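You operate a simulated robot arm through the tools that you are given. There is no shell and no other tool.

You are at the controls of a simulated two-armed robot. One attempt, no reset.

## Task
Pick up the purple box from the top of the kitting bench with one hand, pass it to the other hand and put it on the top of the seat bench.

Only the result counts: the job must be done as asked and must still hold three seconds after the hand-in. Knocking over, shifting, dropping, spilling or breaking anything else fails it.

## Robot
Two 7-joint arms with two-finger parallel grippers on one trunk, on a base that moves. Base frame: it is fixed to the floor where the robot stands at the start and does not move with it; the origin is under the middle of the robot, x ahead of it, y to its left, z up. Units: mm, degrees, N and s.
The left shoulder is at the start at [45, 101, 1110], the right one opposite. With the tool pointing down near the work surface each hand reaches from about 220 to 520 mm from the robot's upright axis, wherever it stands, measured 20 degrees to its own side. Places, roughly: purple box [-1000, -2750, 750]; top of the seat bench [-3100, -4200, 800]. Payload 2.4 kg a hand.
The TCP of each hand is the grasp point between the finger pads, 24 mm short of the fingertips. In the tool frame z runs along the fingers and y along their closing line. Largest opening 68 mm; finger width 17, thickness 10; the body of the gripper, 40 by 70 mm, starts 41 mm behind the TCP.
Orientation is told as [roll, pitch, yaw] about the base's x, y, z axes, in that order, counted from this pose: with the fingers straight down and closing along the base's y, the tool's x points along the base's -x, its y along +y and its z along -z.

## Interface
- The arms move only by the tool drive_tool. It takes "left_plan", "right_plan" or both (then of equal length, played together; a hand with none holds still); each is one flat list of numbers, 7 for each row, row after row: the shift along the base's x, y, z in units of 150 mm (1.0 is 150 mm), then the turn, a rotation vector about the base's x, y, z in units of 90 degrees (1.0 is 90 degrees), then the opening, from 0 (shut) to 1 (fully open). In form: [x, y, z, wx, wy, wz, claw, x, y, z, wx, wy, wz, claw, ...]. A call has 1 to 20 rows; each row is the pose to reach, as a shift and turn from the pose commanded when the call began. A call with a number of a shift or a turn outside -1 to 1 is refused whole. Each row takes 0.2 s and may step no farther than 50 mm and 8.6 degrees from the row before; otherwise, or with a gripper value out of range, the whole call is refused. Where a pose cannot be reached the arm comes as near as it can. A force on the tool above 40 N (or 10 N above the force at the start of the call, whichever is more), or a blocked arm, ends the call early, and 0.2 s more pass. Each finger travels about 72 mm/s and halts on what it meets, pressing with about 24 N; the grip force reading is that of the motor and also rises with nothing between the fingers. The clock runs only during rows and for 0.2 s after the last one: add rows that repeat a pose to give the fingers time. The reply holds the time, the measured pose of the TCP, the force on the tool along the base axes, the opening and the grip force, in the units named above and with some noise, with the torque about the TCP (base axes, N m) and any sound that the robot's microphone picked up, and new pictures: "pictures" is both (left out), scene, wrist or none (wrist: the cameras of the hands that moved).
- Cameras (640 x 400 px; columns grow to the right, rows downward): "scene" is now at [125.3, 21.6, 1275.5]; the picture's right is [0.14, -0.99, 0.00], its down [-0.64, -0.09, -0.77] and it looks along [0.76, 0.11, -0.64] (base axes); focal length 260 px, centre (320, 200). "left" rides on the left gripper at [84, -11, -75] in its tool frame; the picture's right is [0.13, 0.99, 0.00], its down [-0.60, 0.08, -0.79] and it looks along [-0.79, 0.10, 0.61] (tool axes); focal length 251 px, centre (320, 200). "right" rides on the right gripper at [84, 11, -75] in its tool frame; the picture's right is [-0.13, 0.99, 0.00], its down [-0.60, -0.08, -0.79] and it looks along [-0.79, -0.10, 0.61] (tool axes); focal length 251 px, centre (320, 200). There is no depth. A picture from a camera that has moved, and an enlarged one, comes with that camera's place and axes in the base frame and with its lens. The place of the scene camera against the robot may be out by one fixed shift of up to 18 mm in any direction.
- lift_body(by): moves the trunk up (or, below 0, down) by that many mm; the arms and the scene camera ride with it, the base frame stays. It gives what a move gives, with no picture.
- drive_base(legs): drives the robot by 1 to 6 legs, each [ahead, left, turn to the left] in mm, mm and degrees, along the robot's own axes; the way and the turn of a leg run together, so that a leg with both is an arc; at most 1500 mm and 180 degrees a leg. The arms and the cameras ride along, it lands a little off, and it stops where it bumps. It gives what a move gives, and a new picture of the scene camera.
- pan_tilt(pan, tilt): turns the head with the scene camera to pan (to the left, within 86 degrees either way) and tilt (down, from -29 to 69), counted from straight ahead of the robot (the tilt from the chest, where the trunk bows). It gives what a move gives, and a new picture of the scene camera.
- zoom(camera, box): a new picture of the part [left, top, right, bottom] of that camera's present view, enlarged. No time passes.
- finish_job(): hands the job in; it is judged then, once.

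Nothing tells you exact positions but the pictures and the camera data. Unless the task says otherwise, let go and move clear before handing in.

The tools are called after ">>>" as a command line: name --argument value ..., lists and objects as JSON in quotes. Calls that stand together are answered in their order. drive_tool: Moves the arms, as the interface text tells. Its arguments: {"type":"object","properties":{"left_plan":{"type":"array","items":{"type":"number"}},"right_plan":{"type":"array","items":{"type":"number"}},"pictures":{"type":"string","enum":["both","scene","wrist","none"]}},"required":[]} The other tools are called the same way: lift_body (by) moves the trunk up or down; drive_base (legs) drives the base; pan_tilt (pan, tilt) turns the head that bears the scene camera; zoom (camera, box) takes an enlarged picture of a part of a camera's view; finish_job () hands the job in.

At the start:

```text
clock: 0.0
left_eef_pos: [403.1, 166.9, 1056.9]
left_orientation: [0.0, -0.1, 0.2]
left_ft_force: [0.4, 0.6, 0.4]
left_moment: [0.01, 0.0, 0.0]
left_finger_gap: 68.1
left_gripper_force: 0.1
right_eef_pos: [419.2, -170.2, 1016.5]
right_orientation: [0.0, -0.1, 0.0]
right_ft_force: [-0.7, 0.9, -0.6]
right_moment: [0.02, 0.03, 0.02]
right_finger_gap: 68.1
right_gripper_force: 0.1
trunk travel left (down, up): [-325.0, 524.0]
robot x, y, heading: [-2.1, 2.3, -0.1]
head pan, tilt (commanded): [8.2, 40.1]
```

scene: 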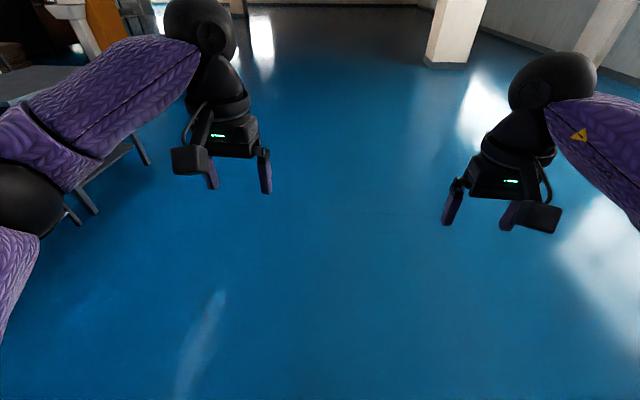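
right: 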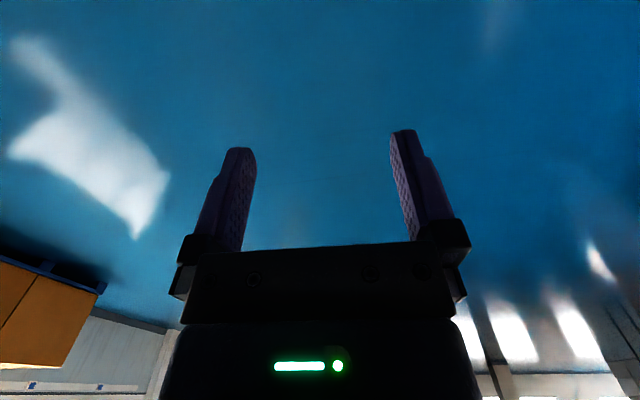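
left: 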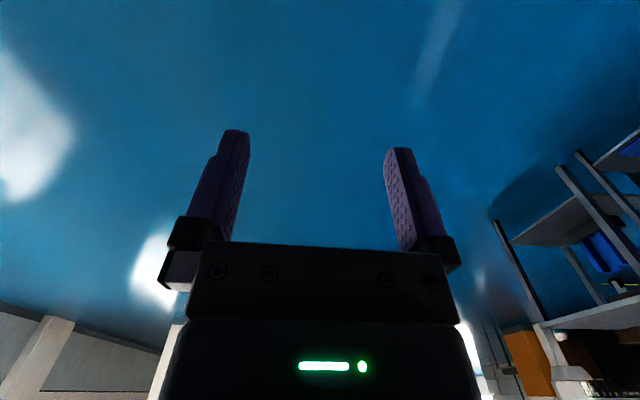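

I see an empty blue floor ahead and both hands open; the purple box should be behind and to my right. I'll turn the head to the right to look before driving.

>>> pan_tilt --pan -86 --tilt 15

```text
clock: 1.7
left_eef_pos: [402.7, 167.0, 1056.8]
left_orientation: [0.0, -0.1, 0.1]
left_ft_force: [-0.6, -0.5, 0.4]
left_moment: [0.0, 0.0, 0.0]
left_finger_gap: 68.0
left_gripper_force: 0.1
right_eef_pos: [419.1, -169.8, 1017.7]
right_orientation: [0.0, 0.0, 0.0]
right_ft_force: [-0.4, -0.4, 1.2]
right_moment: [0.02, 0.03, 0.02]
right_finger_gap: 68.3
right_gripper_force: 0.0
trunk travel left (down, up): [-325.0, 524.0]
robot x, y, heading: [-1.8, -0.9, -0.0]
head pan, tilt (commanded): [-85.9, 15.0]
camera scene: at [47.8, -83.7, 1315.2], right [-1.0, -0.07, 0.0], down [-0.02, 0.26, -0.97], along [0.07, -0.96, -0.26], focal length 260 px, centre (320, 200)
```

scene: 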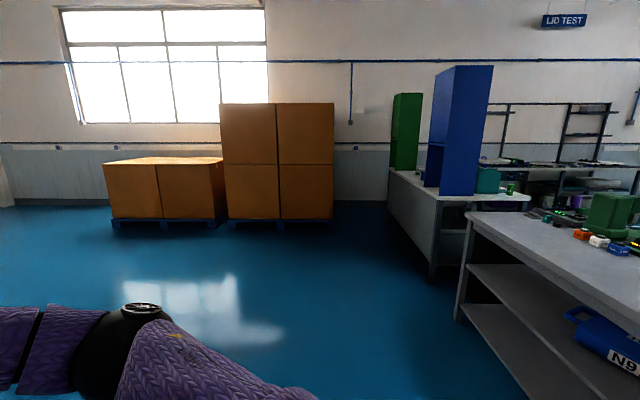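

I see orange stacks, a bench with tall blue and green boxes, and a nearer bench with small items to the right-rear. I'll turn the robot in place to look toward the kitting bench.

>>> drive_base --legs '[[0, 0, -90]]'

>>> pan_tilt --pan -40 --tilt 15

```text
clock: 6.0
left_eef_pos: [152.4, -408.5, 1056.7]
left_orientation: [-0.1, -0.1, -91.8]
left_ft_force: [-0.6, 0.1, -0.7]
left_moment: [-0.02, -0.03, 0.0]
left_finger_gap: 68.1
left_gripper_force: 0.1
right_eef_pos: [-184.4, -411.8, 1016.3]
right_orientation: [0.0, 0.0, -91.9]
right_ft_force: [-0.8, 0.0, 0.6]
right_moment: [0.01, 0.0, -0.01]
right_finger_gap: 67.7
right_gripper_force: 0.0
trunk travel left (down, up): [-325.0, 524.0]
robot x, y, heading: [-3.1, -3.7, -92.0]
head pan, tilt (commanded): [-85.9, 15.0]
camera scene: at [-97.6, -38.0, 1315.2], right [-0.04, 1.0, 0.0], down [0.26, 0.01, -0.97], along [-0.97, -0.04, -0.26], focal length 260 px, centre (320, 200)
```

scene: 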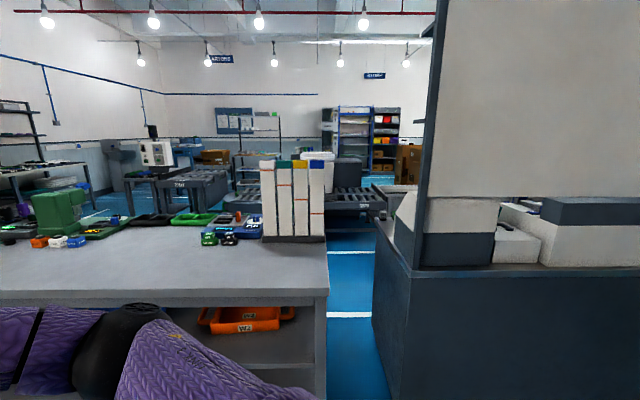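

```text
clock: 7.1
left_eef_pos: [154.2, -408.5, 1057.2]
left_orientation: [0.0, 0.0, -91.8]
left_ft_force: [0.2, -0.5, 1.0]
left_moment: [-0.01, -0.02, -0.02]
left_finger_gap: 68.0
left_gripper_force: 0.1
right_eef_pos: [-183.7, -412.0, 1015.7]
right_orientation: [0.0, 0.0, -91.9]
right_ft_force: [-0.2, 0.1, -0.1]
right_moment: [0.0, -0.02, -0.01]
right_finger_gap: 68.0
right_gripper_force: 0.1
trunk travel left (down, up): [-325.0, 524.0]
robot x, y, heading: [-1.9, 1.0, -92.0]
head pan, tilt (commanded): [-40.0, 15.0]
camera scene: at [-66.7, -104.0, 1315.2], right [-0.74, 0.67, 0.0], down [0.17, 0.19, -0.97], along [-0.65, -0.72, -0.26], focal length 260 px, centre (320, 200)
```

scene: 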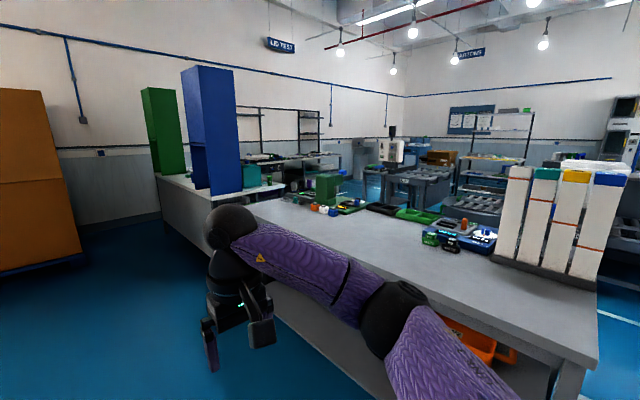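

I see a long work bench on my right and, beyond it, a bench carrying tall green and blue boxes, about where the purple box should be. I'll zoom there.

>>> zoom --camera "scene" --box '[120, 120, 320, 245]'

>>> zoom --camera "scene" --box '[300, 110, 500, 235]'

```text
3.20 times, centred on (220, 182) of scene
camera zoom: at [-66.7, -104.0, 1315.2], right [-0.74, 0.67, 0.0], down [0.17, 0.19, -0.97], along [-0.65, -0.72, -0.26], focal length 830 px, centre (640, 256)
```

zoom: 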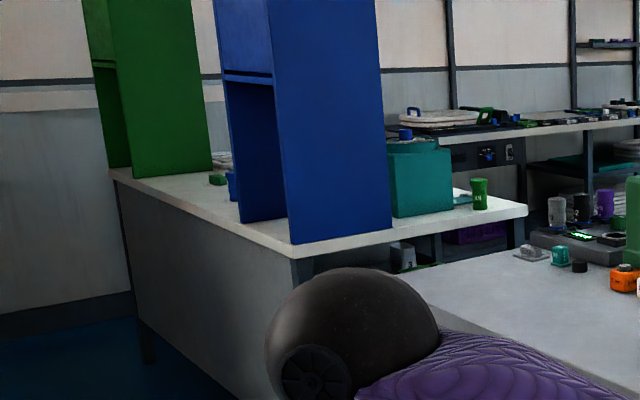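

```text
3.20 times, centred on (400, 172) of scene
camera zoom: at [-66.7, -104.0, 1315.2], right [-0.74, 0.67, 0.0], down [0.17, 0.19, -0.97], along [-0.65, -0.72, -0.26], focal length 830 px, centre (64, 288)
```

zoom: 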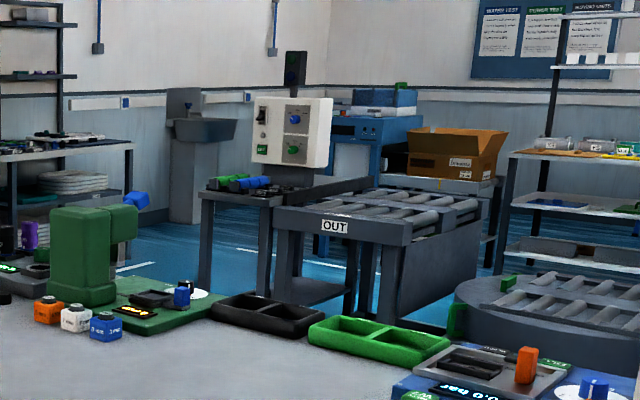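

The bench with the towers spans roughly x −800 to −1640, y −2350 to −4100, and the purple box likely sits behind the blue tower. I'll drive ahead along x≈0 and look again.

>>> drive_base --legs '[[1500, 0, 0], [1000, 0, 0]]'

>>> pan_tilt --pan -80 --tilt 20

```text
clock: 19.4
left_eef_pos: [212.1, -2908.5, 1057.6]
left_orientation: [0.0, 0.0, -87.3]
left_ft_force: [-0.3, -1.1, 0.9]
left_moment: [0.02, -0.01, -0.03]
left_finger_gap: 68.1
left_gripper_force: 0.1
right_eef_pos: [-122.3, -2939.2, 1016.6]
right_orientation: [0.0, 0.0, -87.3]
right_ft_force: [0.8, 0.2, 0.4]
right_moment: [-0.02, 0.0, -0.01]
right_finger_gap: 68.1
right_gripper_force: 0.0
trunk travel left (down, up): [-325.0, 524.0]
robot x, y, heading: [30.6, -2512.8, -87.1]
head pan, tilt (commanded): [-40.0, 15.0]
camera scene: at [-30.2, -2623.2, 1315.1], right [-0.8, 0.61, 0.0], down [0.16, 0.21, -0.97], along [-0.59, -0.77, -0.26], focal length 260 px, centre (320, 200)
```

scene: 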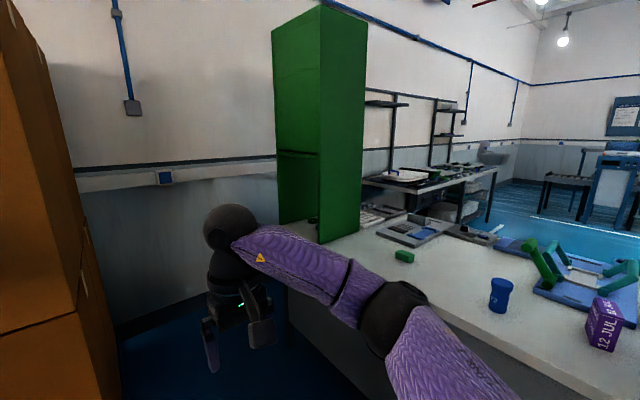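

```text
clock: 20.5
left_eef_pos: [211.3, -2908.7, 1057.5]
left_orientation: [0.1, 0.0, -87.3]
left_ft_force: [0.0, 0.0, 0.5]
left_moment: [-0.01, 0.01, 0.0]
left_finger_gap: 68.0
left_gripper_force: 0.0
right_eef_pos: [-122.6, -2940.6, 1016.2]
right_orientation: [-0.1, 0.1, -87.3]
right_ft_force: [0.2, -0.6, 0.0]
right_moment: [0.01, 0.0, -0.03]
right_finger_gap: 68.0
right_gripper_force: 0.1
trunk travel left (down, up): [-325.0, 524.0]
robot x, y, heading: [29.6, -2511.6, -87.4]
head pan, tilt (commanded): [-80.0, 20.0]
camera scene: at [-64.5, -2569.4, 1307.0], right [-0.22, 0.98, 0.0], down [0.33, 0.08, -0.94], along [-0.92, -0.21, -0.34], focal length 260 px, centre (320, 200)
```

scene: 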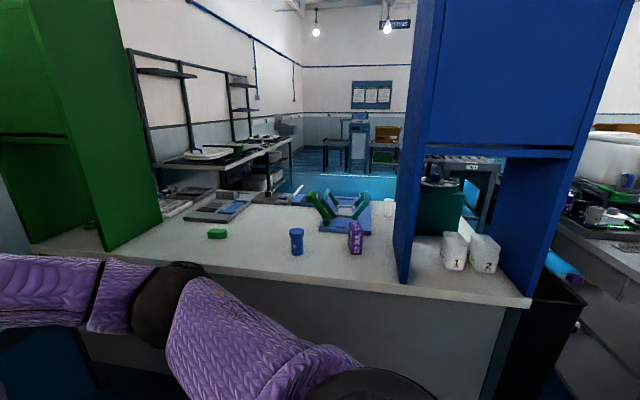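

I can now see a small purple box labelled "12 JUL" standing on the bench between the towers, next to a blue cup and a blue jig. I'll zoom in on it.

>>> zoom --camera "scene" --box '[260, 170, 420, 270]'

>>> zoom --camera "scene" --box '[320, 205, 400, 255]'

```text
4.00 times, centred on (340, 220) of scene
camera zoom: at [-64.5, -2569.4, 1307.0], right [-0.22, 0.98, 0.0], down [0.33, 0.08, -0.94], along [-0.92, -0.21, -0.34], focal length 1038 px, centre (240, 120)
```

zoom: 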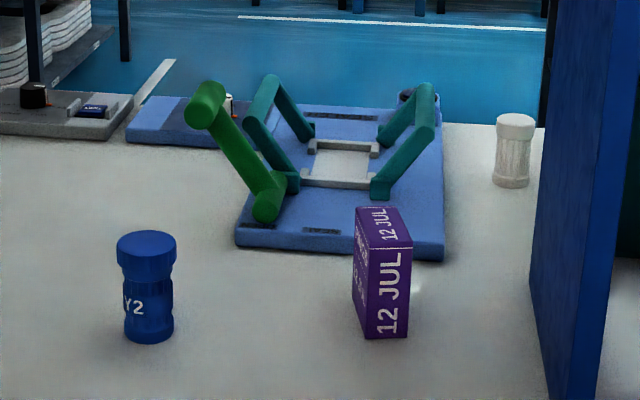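

```text
8.00 times, centred on (360, 230) of scene
camera zoom: at [-64.5, -2569.4, 1307.0], right [-0.22, 0.98, 0.0], down [0.33, 0.08, -0.94], along [-0.92, -0.21, -0.34], focal length 2076 px, centre (0, -40)
```

zoom: 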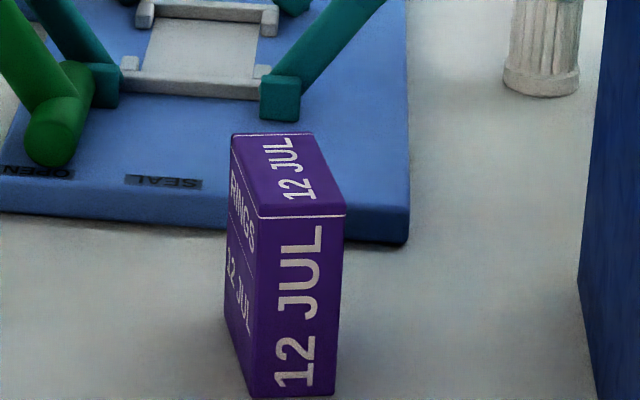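

The purple box stands about 230 mm in from the bench's near edge, clear of neighbours on its two sides. Before picking I'll raise the trunk to map the route to the seat bench from higher up.

>>> lift_body --by 520

>>> pan_tilt --pan -80 --tilt 25

>>> pan_tilt --pan -40 --tilt 25

```text
refused: 520 is not a number from -400 to 400
```

```text
clock: 21.1
left_eef_pos: [212.9, -2909.1, 1057.8]
left_orientation: [0.1, 0.1, -87.2]
left_ft_force: [0.6, 1.0, 0.1]
left_moment: [0.02, 0.02, 0.03]
left_finger_gap: 68.3
left_gripper_force: 0.1
right_eef_pos: [-122.9, -2941.0, 1016.4]
right_orientation: [0.0, 0.0, -87.3]
right_ft_force: [-0.1, 0.4, -0.5]
right_moment: [0.0, -0.02, 0.01]
right_finger_gap: 68.0
right_gripper_force: 0.1
trunk travel left (down, up): [-325.0, 524.0]
robot x, y, heading: [26.8, -2514.3, -87.1]
head pan, tilt (commanded): [-80.0, 25.0]
camera scene: at [-63.5, -2569.1, 1299.0], right [-0.22, 0.98, 0.0], down [0.41, 0.09, -0.91], along [-0.88, -0.2, -0.42], focal length 260 px, centre (320, 200)
```

scene: 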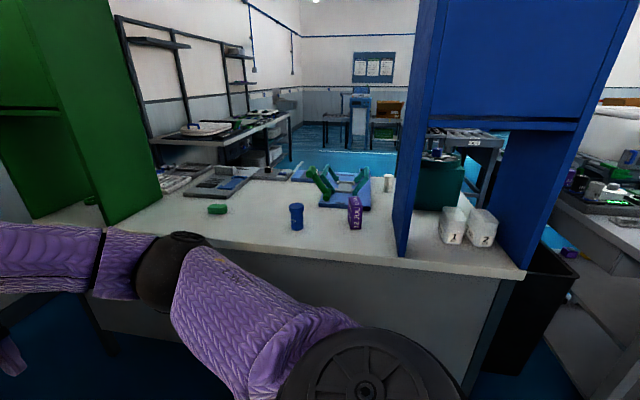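

```text
clock: 22.2
left_eef_pos: [211.9, -2908.9, 1056.5]
left_orientation: [0.0, 0.0, -87.2]
left_ft_force: [0.6, -0.4, 0.6]
left_moment: [-0.02, -0.01, 0.0]
left_finger_gap: 68.0
left_gripper_force: 0.0
right_eef_pos: [-123.9, -2940.9, 1017.0]
right_orientation: [0.0, 0.1, -87.3]
right_ft_force: [-0.6, -1.1, -0.3]
right_moment: [0.0, -0.02, 0.0]
right_finger_gap: 68.2
right_gripper_force: 0.0
trunk travel left (down, up): [-325.0, 524.0]
robot x, y, heading: [28.9, -2515.2, -87.4]
head pan, tilt (commanded): [-40.0, 25.0]
camera scene: at [-29.5, -2622.0, 1298.9], right [-0.8, 0.61, 0.0], down [0.26, 0.34, -0.91], along [-0.55, -0.72, -0.42], focal length 260 px, centre (320, 200)
```

scene: 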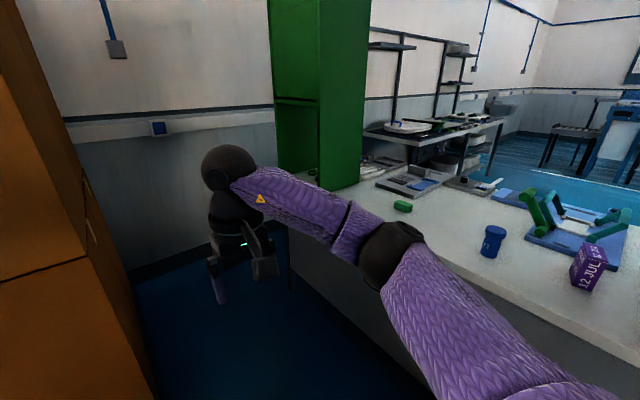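

The bench runs left to the green tower near the back wall. I'll turn to face the bench (heading about 180) and raise the trunk 400 mm for a higher view.

>>> drive_base --legs '[[0, 0, -93]]'

>>> lift_body --by 400

>>> pan_tilt --pan 0 --tilt 25

>>> pan_tilt --pan 50 --tilt 25

>>> pan_tilt --pan -50 --tilt 25

```text
clock: 26.6
left_eef_pos: [-380.1, -2673.0, 1057.8]
left_orientation: [0.0, -0.1, 178.9]
left_ft_force: [-0.3, -0.2, 0.4]
left_moment: [0.01, 0.04, 0.02]
left_finger_gap: 67.8
left_gripper_force: 0.0
right_eef_pos: [-387.1, -2335.3, 1017.4]
right_orientation: [0.0, 0.0, 178.8]
right_ft_force: [0.8, 0.3, -0.5]
right_moment: [0.01, 0.01, 0.01]
right_finger_gap: 68.0
right_gripper_force: 0.0
trunk travel left (down, up): [-325.0, 524.0]
robot x, y, heading: [29.1, -2519.0, 179.0]
head pan, tilt (commanded): [-40.0, 25.0]
camera scene: at [-89.0, -2443.2, 1298.9], right [0.66, 0.75, 0.0], down [0.32, -0.28, -0.91], along [-0.68, 0.6, -0.42], focal length 260 px, centre (320, 200)
```

scene: 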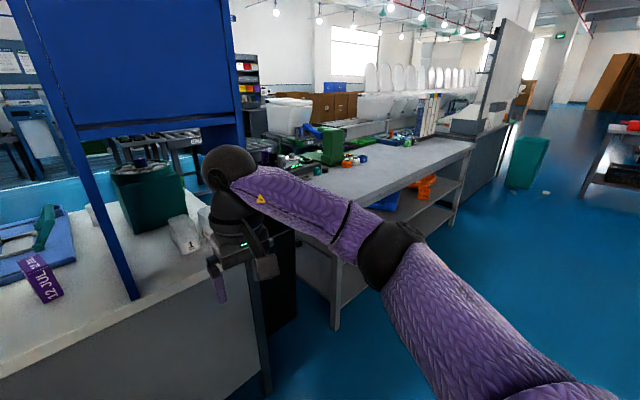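

```text
clock: 30.4
left_eef_pos: [-378.2, -2672.5, 1457.4]
left_orientation: [0.1, 0.1, 178.9]
left_ft_force: [-0.9, 0.7, 0.5]
left_moment: [-0.02, -0.02, -0.03]
left_finger_gap: 68.0
left_gripper_force: 0.0
right_eef_pos: [-388.3, -2335.7, 1416.5]
right_orientation: [0.0, 0.0, 178.9]
right_ft_force: [0.0, -0.6, 0.0]
right_moment: [-0.01, 0.01, 0.02]
right_finger_gap: 68.1
right_gripper_force: 0.1
trunk travel left (down, up): [-725.0, 124.0]
robot x, y, heading: [26.3, -2511.5, 178.7]
head pan, tilt (commanded): [-40.0, 25.0]
```

```text
clock: 31.5
left_eef_pos: [-378.6, -2671.9, 1457.3]
left_orientation: [0.0, 0.0, 178.9]
left_ft_force: [0.0, -0.8, 0.2]
left_moment: [-0.03, -0.02, -0.01]
left_finger_gap: 68.0
left_gripper_force: 0.0
right_eef_pos: [-388.4, -2335.7, 1416.9]
right_orientation: [-0.1, 0.0, 178.9]
right_ft_force: [0.3, 0.3, -1.1]
right_moment: [-0.02, 0.0, 0.0]
right_finger_gap: 68.0
right_gripper_force: 0.1
trunk travel left (down, up): [-725.0, 124.0]
robot x, y, heading: [26.6, -2514.1, 179.0]
head pan, tilt (commanded): [0.0, 25.0]
camera scene: at [-79.0, -2502.6, 1700.4], right [0.02, 1.0, 0.0], down [0.42, -0.01, -0.91], along [-0.91, 0.02, -0.42], focal length 260 px, centre (320, 200)
```

scene: 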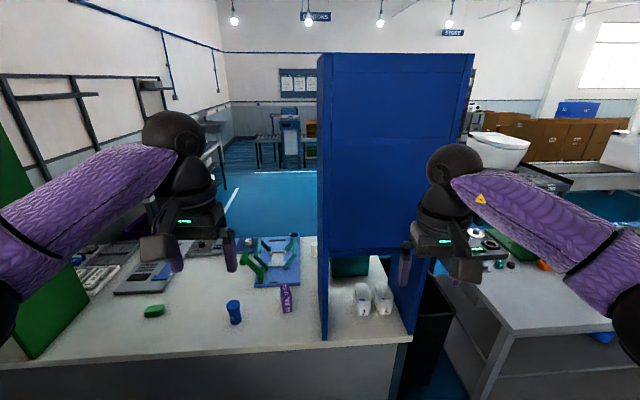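

```text
clock: 32.7
left_eef_pos: [-379.7, -2671.2, 1458.6]
left_orientation: [0.0, 0.0, 178.9]
left_ft_force: [-0.1, 0.1, 1.2]
left_moment: [0.0, 0.03, -0.01]
left_finger_gap: 67.9
left_gripper_force: 0.0
right_eef_pos: [-387.1, -2336.1, 1415.9]
right_orientation: [0.1, -0.1, 178.8]
right_ft_force: [-0.3, 0.2, 0.5]
right_moment: [0.01, -0.01, 0.02]
right_finger_gap: 67.8
right_gripper_force: 0.1
trunk travel left (down, up): [-725.0, 124.0]
robot x, y, heading: [27.7, -2516.7, 178.9]
head pan, tilt (commanded): [50.0, 25.0]
camera scene: at [-47.6, -2573.9, 1700.4], right [-0.75, 0.66, 0.0], down [0.28, 0.32, -0.91], along [-0.6, -0.68, -0.42], focal length 260 px, centre (320, 200)
```

scene: 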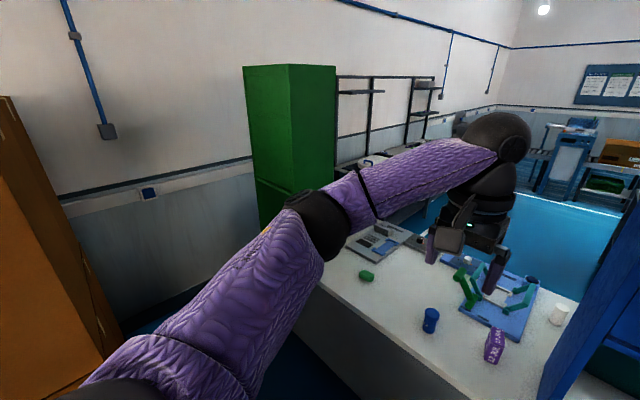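

```text
clock: 34.4
left_eef_pos: [-378.9, -2671.4, 1458.4]
left_orientation: [0.0, 0.0, 178.9]
left_ft_force: [-0.3, -0.3, 1.1]
left_moment: [-0.01, 0.03, 0.03]
left_finger_gap: 68.1
left_gripper_force: 0.1
right_eef_pos: [-388.0, -2335.7, 1415.5]
right_orientation: [-0.1, 0.0, 178.8]
right_ft_force: [0.1, 0.3, 0.8]
right_moment: [-0.01, 0.01, 0.02]
right_finger_gap: 68.1
right_gripper_force: 0.0
trunk travel left (down, up): [-725.0, 124.0]
robot x, y, heading: [21.6, -2514.1, 179.0]
head pan, tilt (commanded): [-50.0, 25.0]
camera scene: at [-44.7, -2432.9, 1700.4], right [0.78, 0.63, 0.0], down [0.27, -0.33, -0.91], along [-0.57, 0.71, -0.42], focal length 260 px, centre (320, 200)
```

scene: 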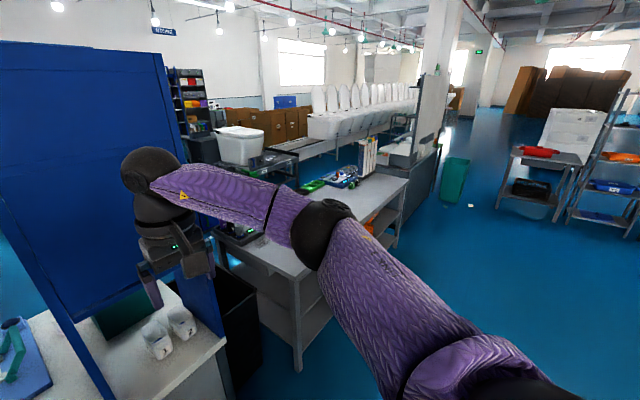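

The kitting bench spans roughly y −2090 to −4120 with its near edge at x≈−830; the box lies between the towers, so I plan to pick with the right hand standing at y≈−2810. First I'll look straight down at my own base and refine positions.

>>> pan_tilt --pan 0 --tilt 69

>>> pan_tilt --pan 80 --tilt 40

```text
clock: 35.6
left_eef_pos: [-378.9, -2672.0, 1457.4]
left_orientation: [0.0, 0.0, 179.0]
left_ft_force: [-0.1, -0.2, -0.5]
left_moment: [0.01, -0.02, 0.02]
left_finger_gap: 68.0
left_gripper_force: 0.2
right_eef_pos: [-388.4, -2335.7, 1415.8]
right_orientation: [0.0, -0.1, 178.9]
right_ft_force: [-0.9, -0.3, -0.2]
right_moment: [0.0, -0.01, 0.0]
right_finger_gap: 68.1
right_gripper_force: 0.0
trunk travel left (down, up): [-725.0, 124.0]
robot x, y, heading: [24.1, -2516.6, 178.6]
head pan, tilt (commanded): [0.0, 68.8]
camera scene: at [-42.8, -2503.4, 1641.0], right [0.02, 1.0, 0.0], down [0.93, -0.02, -0.36], along [-0.36, 0.01, -0.93], focal length 260 px, centre (320, 200)
```

scene: 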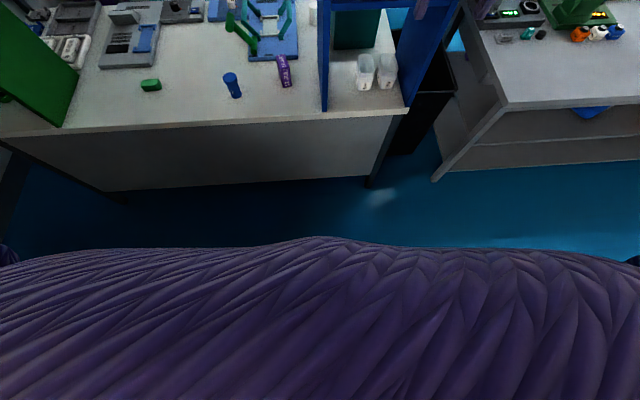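

```text
clock: 37.1
left_eef_pos: [-378.4, -2672.5, 1457.3]
left_orientation: [0.0, 0.0, 178.9]
left_ft_force: [-0.8, -0.4, -0.2]
left_moment: [0.01, -0.02, 0.0]
left_finger_gap: 67.8
left_gripper_force: 0.1
right_eef_pos: [-387.2, -2336.5, 1417.7]
right_orientation: [-0.1, -0.1, 178.8]
right_ft_force: [0.0, 0.1, 0.0]
right_moment: [-0.04, -0.01, 0.01]
right_finger_gap: 67.8
right_gripper_force: 0.1
trunk travel left (down, up): [-725.0, 124.0]
robot x, y, heading: [27.0, -2515.4, 178.9]
head pan, tilt (commanded): [80.0, 40.0]
camera scene: at [-3.5, -2588.0, 1677.0], right [-0.98, 0.19, 0.0], down [0.13, 0.63, -0.77], along [-0.15, -0.75, -0.64], focal length 260 px, centre (320, 200)
```

scene: 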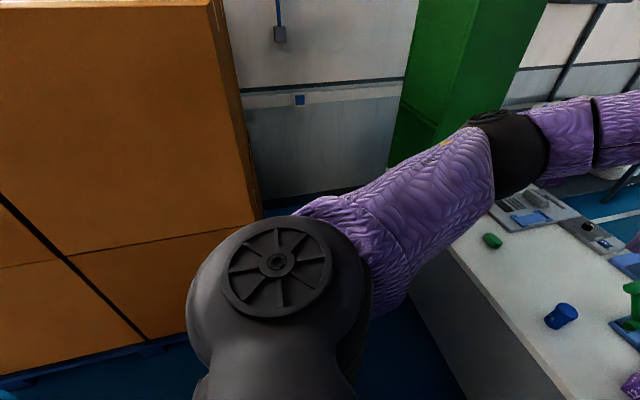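

From two heights I triangulate the bench top at about z≈820 and the box's near face around x≈−860, y≈−2640. I'll shift left and a bit ahead, and then look again with the head for a better fix.

>>> drive_base --legs '[[0, 290, 0], [200, 0, 0]]'

>>> pan_tilt --pan -15 --tilt 55

```text
clock: 40.3
left_eef_pos: [-581.9, -2961.1, 1457.0]
left_orientation: [0.0, 0.0, 179.1]
left_ft_force: [-0.2, -0.6, 0.0]
left_moment: [0.0, -0.02, 0.0]
left_finger_gap: 68.0
left_gripper_force: 0.0
right_eef_pos: [-591.6, -2625.9, 1417.7]
right_orientation: [0.1, 0.0, 179.0]
right_ft_force: [-0.2, 0.6, 0.1]
right_moment: [-0.03, 0.02, 0.01]
right_finger_gap: 67.8
right_gripper_force: 0.0
trunk travel left (down, up): [-725.0, 124.0]
robot x, y, heading: [-173.7, -2802.7, 178.9]
head pan, tilt (commanded): [80.0, 40.0]
camera scene: at [-206.7, -2876.2, 1677.1], right [-0.98, 0.19, 0.0], down [0.12, 0.63, -0.77], along [-0.15, -0.75, -0.64], focal length 260 px, centre (320, 200)
```

scene: 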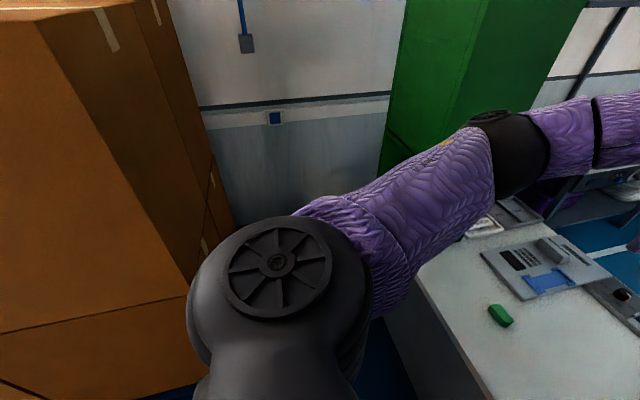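

```text
clock: 42.0
left_eef_pos: [-581.1, -2962.1, 1457.9]
left_orientation: [0.0, 0.0, 179.2]
left_ft_force: [0.0, 0.8, 0.4]
left_moment: [-0.02, 0.0, 0.0]
left_finger_gap: 68.0
left_gripper_force: 0.1
right_eef_pos: [-591.1, -2626.0, 1416.5]
right_orientation: [0.0, 0.0, 179.0]
right_ft_force: [0.5, 0.8, -0.9]
right_moment: [0.01, 0.0, 0.03]
right_finger_gap: 67.7
right_gripper_force: 0.1
trunk travel left (down, up): [-725.0, 124.0]
robot x, y, heading: [-176.8, -2803.0, 179.1]
head pan, tilt (commanded): [-15.0, 55.0]
camera scene: at [-258.9, -2773.0, 1656.4], right [0.27, 0.96, 0.0], down [0.79, -0.22, -0.57], along [-0.55, 0.16, -0.82], focal length 260 px, centre (320, 200)
```

scene: 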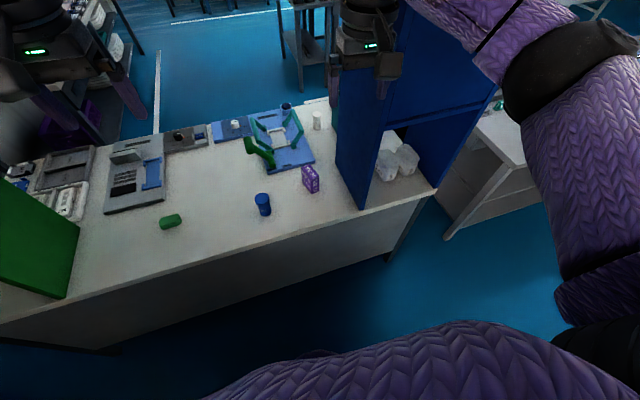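

>>> zoom --camera "scene" --box '[240, 140, 400, 240]'

>>> zoom --camera "scene" --box '[290, 155, 338, 185]'

```text
4.00 times, centred on (320, 190) of scene
camera zoom: at [-258.9, -2773.0, 1656.4], right [0.27, 0.96, 0.0], down [0.79, -0.22, -0.57], along [-0.55, 0.16, -0.82], focal length 1038 px, centre (320, 240)
```

zoom: 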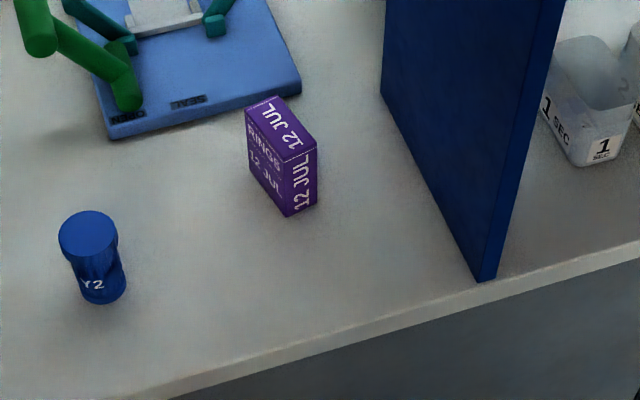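

```text
13.33 times, centred on (314, 170) of scene
camera zoom: at [-258.9, -2773.0, 1656.4], right [0.27, 0.96, 0.0], down [0.79, -0.22, -0.57], along [-0.55, 0.16, -0.82], focal length 3460 px, centre (400, 600)
```

zoom: 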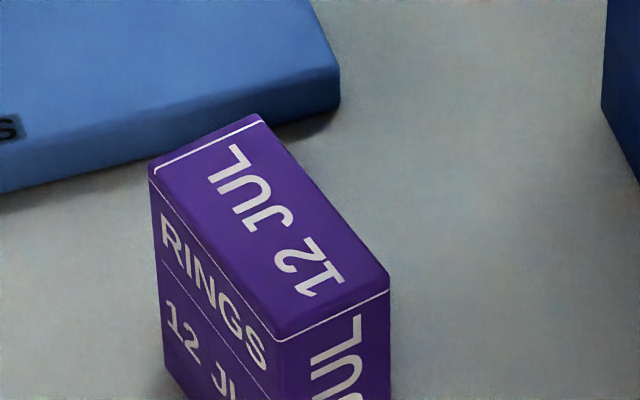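

The box is about 38×76×87 mm, turned about 14°, centre near (−905, −2625), on a top at z≈812. I'll move closer (staying ~360 mm from the bench edge) and lower the trunk to working height, then use the wrist camera to refine.

>>> drive_base --legs '[[0, 40, 0], [170, 0, 0]]'

>>> lift_body --by -350

>>> pan_tilt --pan -15 --tilt 45

>>> zoom --camera "right" --box '[0, 0, 640, 400]'

```text
clock: 44.0
left_eef_pos: [-754.3, -3000.5, 1457.3]
left_orientation: [-0.1, 0.1, 179.3]
left_ft_force: [-0.8, -0.2, 0.0]
left_moment: [-0.03, -0.03, 0.0]
left_finger_gap: 68.1
left_gripper_force: 0.0
right_eef_pos: [-766.1, -2663.7, 1417.1]
right_orientation: [0.0, 0.2, 179.2]
right_ft_force: [-0.7, -0.2, -0.1]
right_moment: [-0.01, 0.02, -0.02]
right_finger_gap: 67.8
right_gripper_force: 0.0
trunk travel left (down, up): [-725.0, 124.0]
robot x, y, heading: [-350.1, -2839.0, 179.0]
head pan, tilt (commanded): [-15.0, 55.0]
camera scene: at [-433.0, -2810.9, 1656.3], right [0.27, 0.96, 0.0], down [0.79, -0.22, -0.57], along [-0.55, 0.16, -0.82], focal length 260 px, centre (320, 200)
```

scene: 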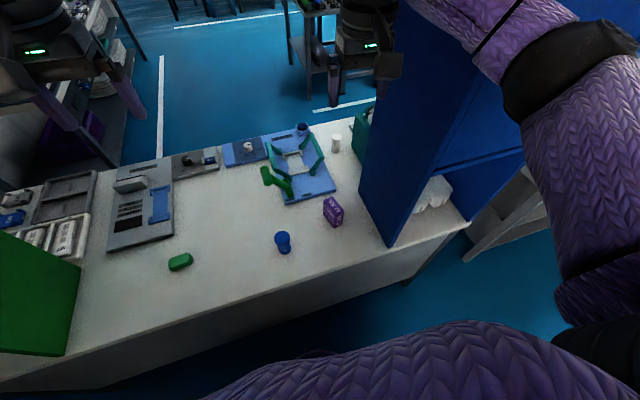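

```text
clock: 47.4
left_eef_pos: [-753.0, -3001.0, 1107.6]
left_orientation: [0.0, 0.1, 179.4]
left_ft_force: [0.5, 0.5, -0.8]
left_moment: [0.0, 0.03, 0.03]
left_finger_gap: 68.2
left_gripper_force: 0.0
right_eef_pos: [-764.6, -2664.8, 1066.8]
right_orientation: [0.0, 0.0, 179.2]
right_ft_force: [-0.7, 0.5, 0.1]
right_moment: [0.03, -0.01, -0.04]
right_finger_gap: 68.0
right_gripper_force: 0.1
trunk travel left (down, up): [-375.0, 474.0]
robot x, y, heading: [-348.2, -2840.3, 179.3]
head pan, tilt (commanded): [-15.0, 55.0]
```

```text
clock: 48.1
left_eef_pos: [-753.5, -3001.2, 1107.6]
left_orientation: [-0.1, 0.0, 179.3]
left_ft_force: [-0.1, -0.2, -0.5]
left_moment: [-0.01, 0.02, 0.02]
left_finger_gap: 68.1
left_gripper_force: 0.1
right_eef_pos: [-764.5, -2664.0, 1066.6]
right_orientation: [0.1, -0.1, 179.1]
right_ft_force: [-0.1, 0.0, -0.6]
right_moment: [0.01, -0.02, 0.0]
right_finger_gap: 68.0
right_gripper_force: 0.0
trunk travel left (down, up): [-375.0, 474.0]
robot x, y, heading: [-351.9, -2840.5, 179.0]
head pan, tilt (commanded): [-15.0, 45.0]
camera scene: at [-465.0, -2807.8, 1318.8], right [0.27, 0.96, 0.0], down [0.68, -0.19, -0.71], along [-0.68, 0.19, -0.71], focal length 260 px, centre (320, 200)
```

scene: 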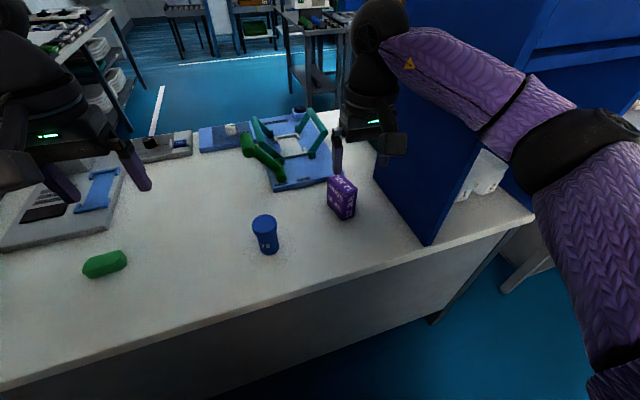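

```text
1.00 times, centred on (320, 200) of right (not enlarged: the box is as wide or as high as the picture)
camera zoom: at [-680.3, -2676.0, 1142.0], right [-0.14, -0.99, 0.0], down [-0.6, 0.09, 0.79], along [-0.78, 0.11, -0.61], focal length 251 px, centre (320, 200)
```

zoom: 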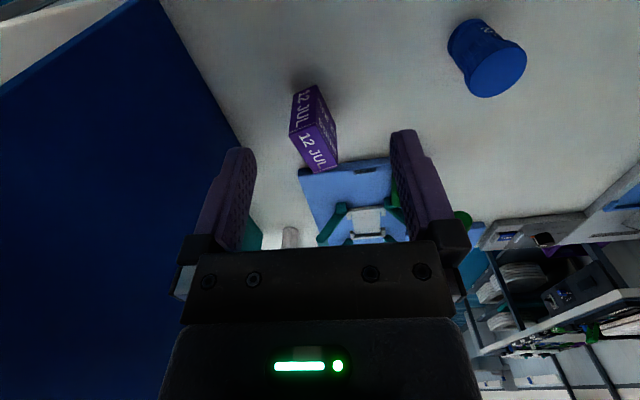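

The wrist camera sees the box (image inverted) with the jig behind it and the cup well to the side. I'll zoom both cameras for exact measurement.

>>> zoom --camera "right" --box '[272, 75, 368, 185]'

>>> zoom --camera "scene" --box '[305, 165, 385, 230]'

```text
3.64 times, centred on (320, 130) of right
camera zoom: at [-680.3, -2676.0, 1142.0], right [-0.14, -0.99, 0.0], down [-0.6, 0.09, 0.79], along [-0.78, 0.11, -0.61], focal length 914 px, centre (320, 454)
```

zoom: 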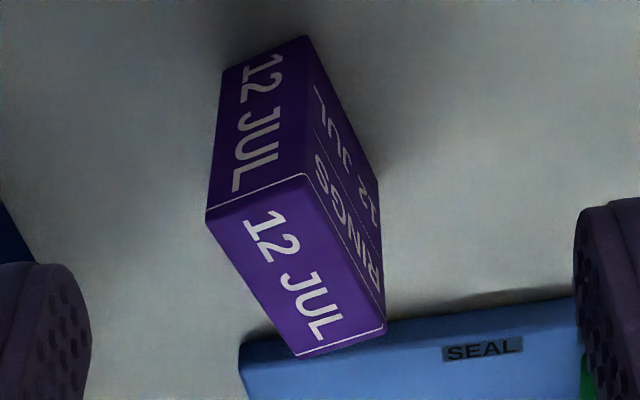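

```text
6.15 times, centred on (345, 198) of scene
camera zoom: at [-465.0, -2807.8, 1318.8], right [0.27, 0.96, 0.0], down [0.68, -0.19, -0.71], along [-0.68, 0.19, -0.71], focal length 1597 px, centre (166, 215)
```

zoom: 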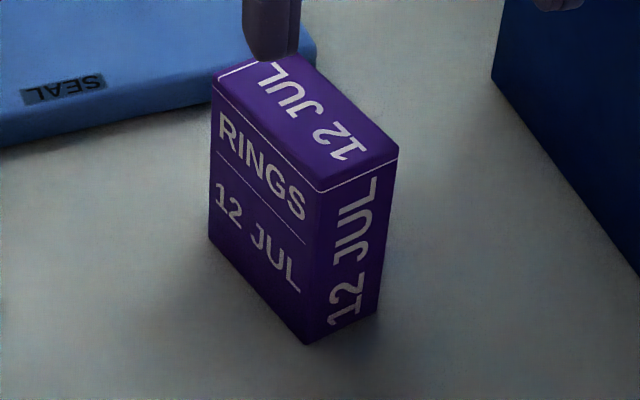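

The wrist camera gives consistent box proportions; to fix the height without depending on the head camera I'll take a second wrist view after moving the right hand back and to the left.

>>> drive_tool --right_plan '[0.2, -0.15, 0, 0, 0, 0, 1, 0.4, -0.3, 0, 0, 0, 0, 1, 0.6, -0.45, 0, 0, 0, 0, 1, 0.667, -0.5, 0, 0, 0, 0, 1, 0.667, -0.5, 0, 0, 0, 0, 1]' --pictures "wrist"

>>> zoom --camera "right" --box '[220, 90, 316, 200]'

```text
clock: 49.3
left_eef_pos: [-753.9, -3001.3, 1106.6]
left_orientation: [0.0, 0.0, 179.2]
left_ft_force: [0.1, -0.6, -0.3]
left_moment: [0.01, 0.0, 0.01]
left_finger_gap: 67.8
left_gripper_force: 0.1
right_eef_pos: [-665.7, -2739.3, 1066.8]
right_orientation: [0.0, 0.0, 179.2]
right_ft_force: [0.7, 0.6, 0.0]
right_moment: [0.01, -0.01, 0.01]
right_finger_gap: 68.1
right_gripper_force: 0.0
trunk travel left (down, up): [-375.0, 474.0]
robot x, y, heading: [-350.9, -2841.4, 179.1]
head pan, tilt (commanded): [-15.0, 45.0]
camera right: at [-581.1, -2750.7, 1142.5], right [-0.14, -0.99, 0.0], down [-0.6, 0.09, 0.79], along [-0.78, 0.11, -0.61], focal length 251 px, centre (320, 200)
```

right: 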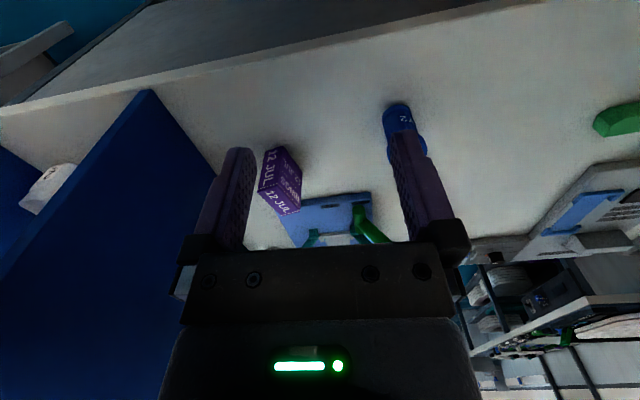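

```text
3.64 times, centred on (268, 145) of right
camera zoom: at [-581.1, -2750.7, 1142.5], right [-0.14, -0.99, 0.0], down [-0.6, 0.09, 0.79], along [-0.78, 0.11, -0.61], focal length 914 px, centre (509, 400)
```

zoom: 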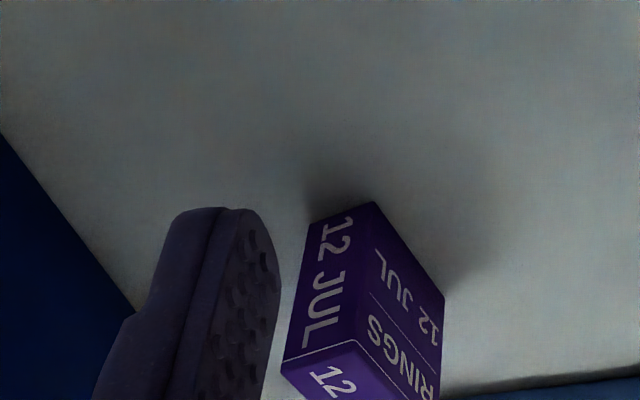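

Two wrist views agree: bench top z≈798, box top z≈887, centre (−902, −2637), turned about 15.5°. I'll now bring the right hand closer, yawed 16° to match the box.

>>> drive_tool --right_plan '[-0.2, 0.16, -0.1, 0, 0, 0.045, 1, -0.4, 0.32, -0.2, 0, 0, 0.09, 1, -0.6, 0.48, -0.3, 0, 0, 0.135, 1, -0.8, 0.64, -0.43, 0, 0, 0.181, 1, -0.829, 0.662, -0.445, 0, 0, 0.181, 1, -0.829, 0.662, -0.445, 0, 0, 0.181, 1]' --pictures "wrist"

```text
clock: 50.7
left_eef_pos: [-752.8, -3000.6, 1107.2]
left_orientation: [0.1, 0.0, 179.3]
left_ft_force: [-0.7, 0.9, -0.2]
left_moment: [0.03, 0.0, -0.01]
left_finger_gap: 68.0
left_gripper_force: 0.0
right_eef_pos: [-789.1, -2640.7, 999.0]
right_orientation: [0.0, 0.1, -164.4]
right_ft_force: [-0.3, -0.7, -0.2]
right_moment: [-0.02, 0.0, 0.0]
right_finger_gap: 68.1
right_gripper_force: 0.0
trunk travel left (down, up): [-375.0, 474.0]
robot x, y, heading: [-351.5, -2838.7, 179.3]
head pan, tilt (commanded): [-15.0, 45.0]
camera right: at [-704.6, -2628.7, 1074.3], right [0.14, -0.99, 0.0], down [-0.6, -0.09, 0.79], along [-0.79, -0.11, -0.61], focal length 251 px, centre (320, 200)
```

right: 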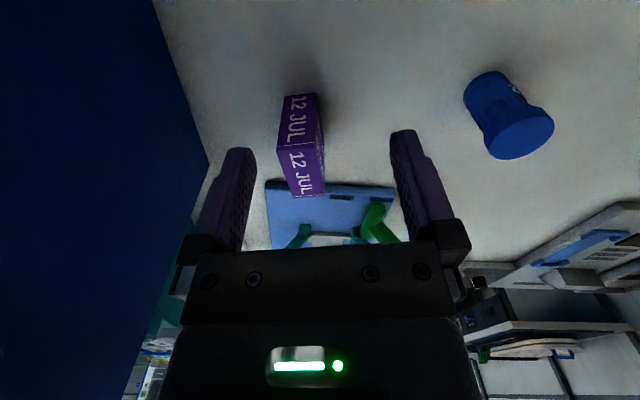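

The hand is aligned with the box. Now I'll lean the tool 30° so that it points forward-down over the box's length.

>>> drive_tool --right_plan '[0, 0, 0, -0.0224, 0.08, 0, 1, 0, 0, 0, -0.0448, 0.16, 0, 1, 0, 0, 0, -0.0672, 0.241, 0, 1, 0, 0, 0, -0.0896, 0.321, 0, 1, 0, 0, 0, -0.0896, 0.321, 0, 1]' --pictures "both"

```text
clock: 51.9
left_eef_pos: [-754.3, -3000.4, 1107.6]
left_orientation: [0.0, 0.0, 179.2]
left_ft_force: [0.1, -0.7, -0.3]
left_moment: [0.01, 0.0, -0.01]
left_finger_gap: 67.7
left_gripper_force: 0.0
right_eef_pos: [-789.1, -2639.6, 1000.8]
right_orientation: [-0.1, -30.0, -164.6]
right_ft_force: [-0.4, 0.7, 0.6]
right_moment: [-0.02, 0.01, -0.03]
right_finger_gap: 67.9
right_gripper_force: 0.0
trunk travel left (down, up): [-375.0, 474.0]
robot x, y, heading: [-348.9, -2837.5, 178.9]
head pan, tilt (commanded): [-15.0, 45.0]
camera scene: at [-464.9, -2807.8, 1318.8], right [0.27, 0.96, 0.0], down [0.68, -0.19, -0.71], along [-0.68, 0.19, -0.71], focal length 260 px, centre (320, 200)
camera right: at [-679.7, -2620.4, 1022.9], right [0.16, -0.99, 0.07], down [-0.14, 0.04, 0.99], along [-0.98, -0.17, -0.13], focal length 251 px, centre (320, 200)
```

scene: 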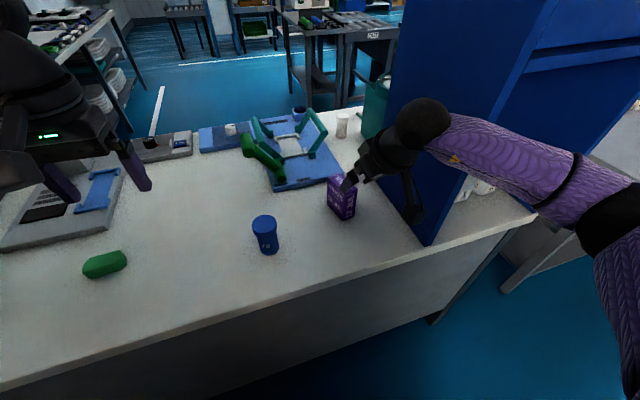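
right: 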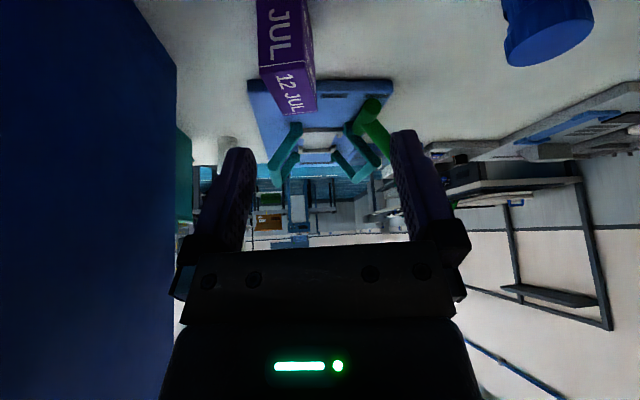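

The pose is reachable, but the forearm would pass close to the blue tower, so I'll shift the base about 90 mm to the left (and 20 mm ahead) for more clearance. The hand stays well above the cup.

>>> drive_base --legs '[[0, 90, 0], [20, 0, 0]]'

```text
clock: 53.4
left_eef_pos: [-776.7, -3090.4, 1107.8]
left_orientation: [0.0, 0.1, 179.3]
left_ft_force: [-1.2, -0.3, 0.6]
left_moment: [-0.02, -0.03, 0.0]
left_finger_gap: 68.1
left_gripper_force: 0.1
right_eef_pos: [-811.8, -2730.0, 1000.3]
right_orientation: [0.0, -29.9, -164.4]
right_ft_force: [0.3, 0.5, -0.4]
right_moment: [0.0, 0.02, 0.0]
right_finger_gap: 67.9
right_gripper_force: 0.0
trunk travel left (down, up): [-375.0, 474.0]
robot x, y, heading: [-368.5, -2927.5, 179.3]
head pan, tilt (commanded): [-15.0, 45.0]
camera scene: at [-487.1, -2897.9, 1318.7], right [0.27, 0.96, 0.0], down [0.68, -0.19, -0.71], along [-0.68, 0.19, -0.71], focal length 260 px, centre (320, 200)
```

scene: 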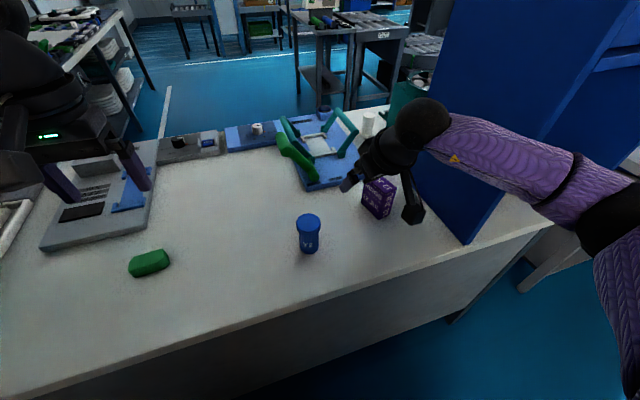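

Now I'll bring the right hand to the pre-grasp point, about 100 mm behind the grasp along the tool axis, and check alignment.

>>> drive_tool --right_plan '[-0.05, 0.2, -0.02, 0, 0, 0, 1, -0.1, 0.4, -0.08, 0, 0, 0, 1, -0.15, 0.6, -0.18, 0, 0, 0, 1, -0.2, 0.731, -0.3, 0, 0, 0, 1, -0.2, 0.731, -0.3, 0, 0, 0, 1]' --pictures "both"

>>> zoom --camera "right" --box '[200, 0, 440, 150]'

>>> zoom --camera "scene" --box '[320, 80, 520, 230]'

```text
clock: 54.6
left_eef_pos: [-775.4, -3089.5, 1107.3]
left_orientation: [0.0, -0.1, 179.3]
left_ft_force: [-0.3, -0.5, 0.0]
left_moment: [-0.01, -0.02, 0.02]
left_finger_gap: 67.9
left_gripper_force: 0.0
right_eef_pos: [-831.8, -2649.2, 981.1]
right_orientation: [0.1, -30.1, -164.5]
right_ft_force: [0.2, -0.4, -0.4]
right_moment: [0.01, 0.01, 0.02]
right_finger_gap: 67.6
right_gripper_force: 0.0
right hand out of reach, approached as far as the arm can: row 3, 4, 5
trunk travel left (down, up): [-375.0, 474.0]
robot x, y, heading: [-371.0, -2931.7, 179.3]
head pan, tilt (commanded): [-15.0, 45.0]
camera scene: at [-486.4, -2897.8, 1318.8], right [0.27, 0.96, 0.0], down [0.68, -0.19, -0.71], along [-0.68, 0.19, -0.71], focal length 260 px, centre (320, 200)
camera right: at [-721.1, -2630.4, 1003.1], right [0.16, -0.99, 0.06], down [-0.14, 0.04, 0.99], along [-0.98, -0.16, -0.13], focal length 251 px, centre (320, 200)
```

scene: 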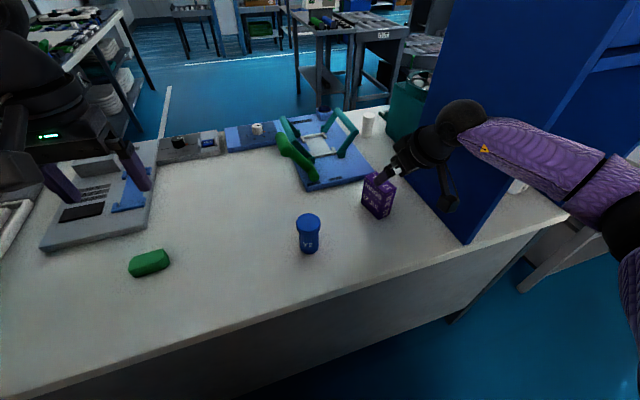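
right: 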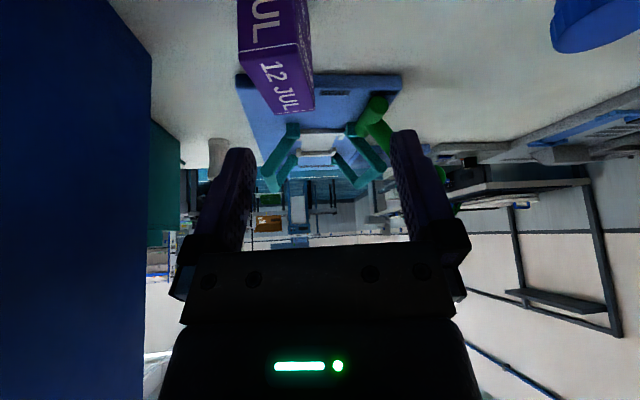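

```text
2.67 times, centred on (320, 75) of right
camera zoom: at [-721.1, -2630.4, 1003.1], right [0.16, -0.99, 0.06], down [-0.14, 0.04, 0.99], along [-0.98, -0.16, -0.13], focal length 670 px, centre (320, 533)
```

zoom: 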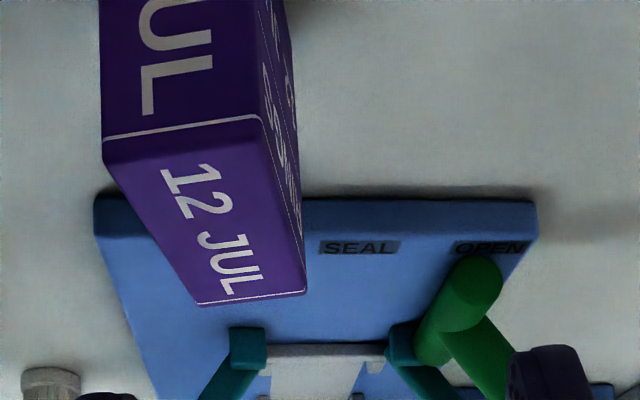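

```text
2.67 times, centred on (420, 155) of scene
camera zoom: at [-486.4, -2897.8, 1318.8], right [0.27, 0.96, 0.0], down [0.68, -0.19, -0.71], along [-0.68, 0.19, -0.71], focal length 692 px, centre (53, 320)
```

zoom: 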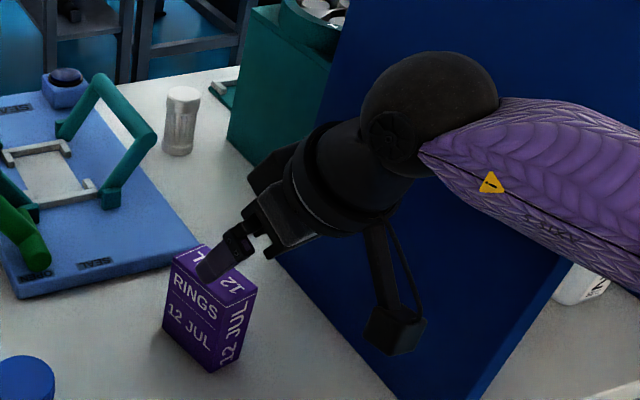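

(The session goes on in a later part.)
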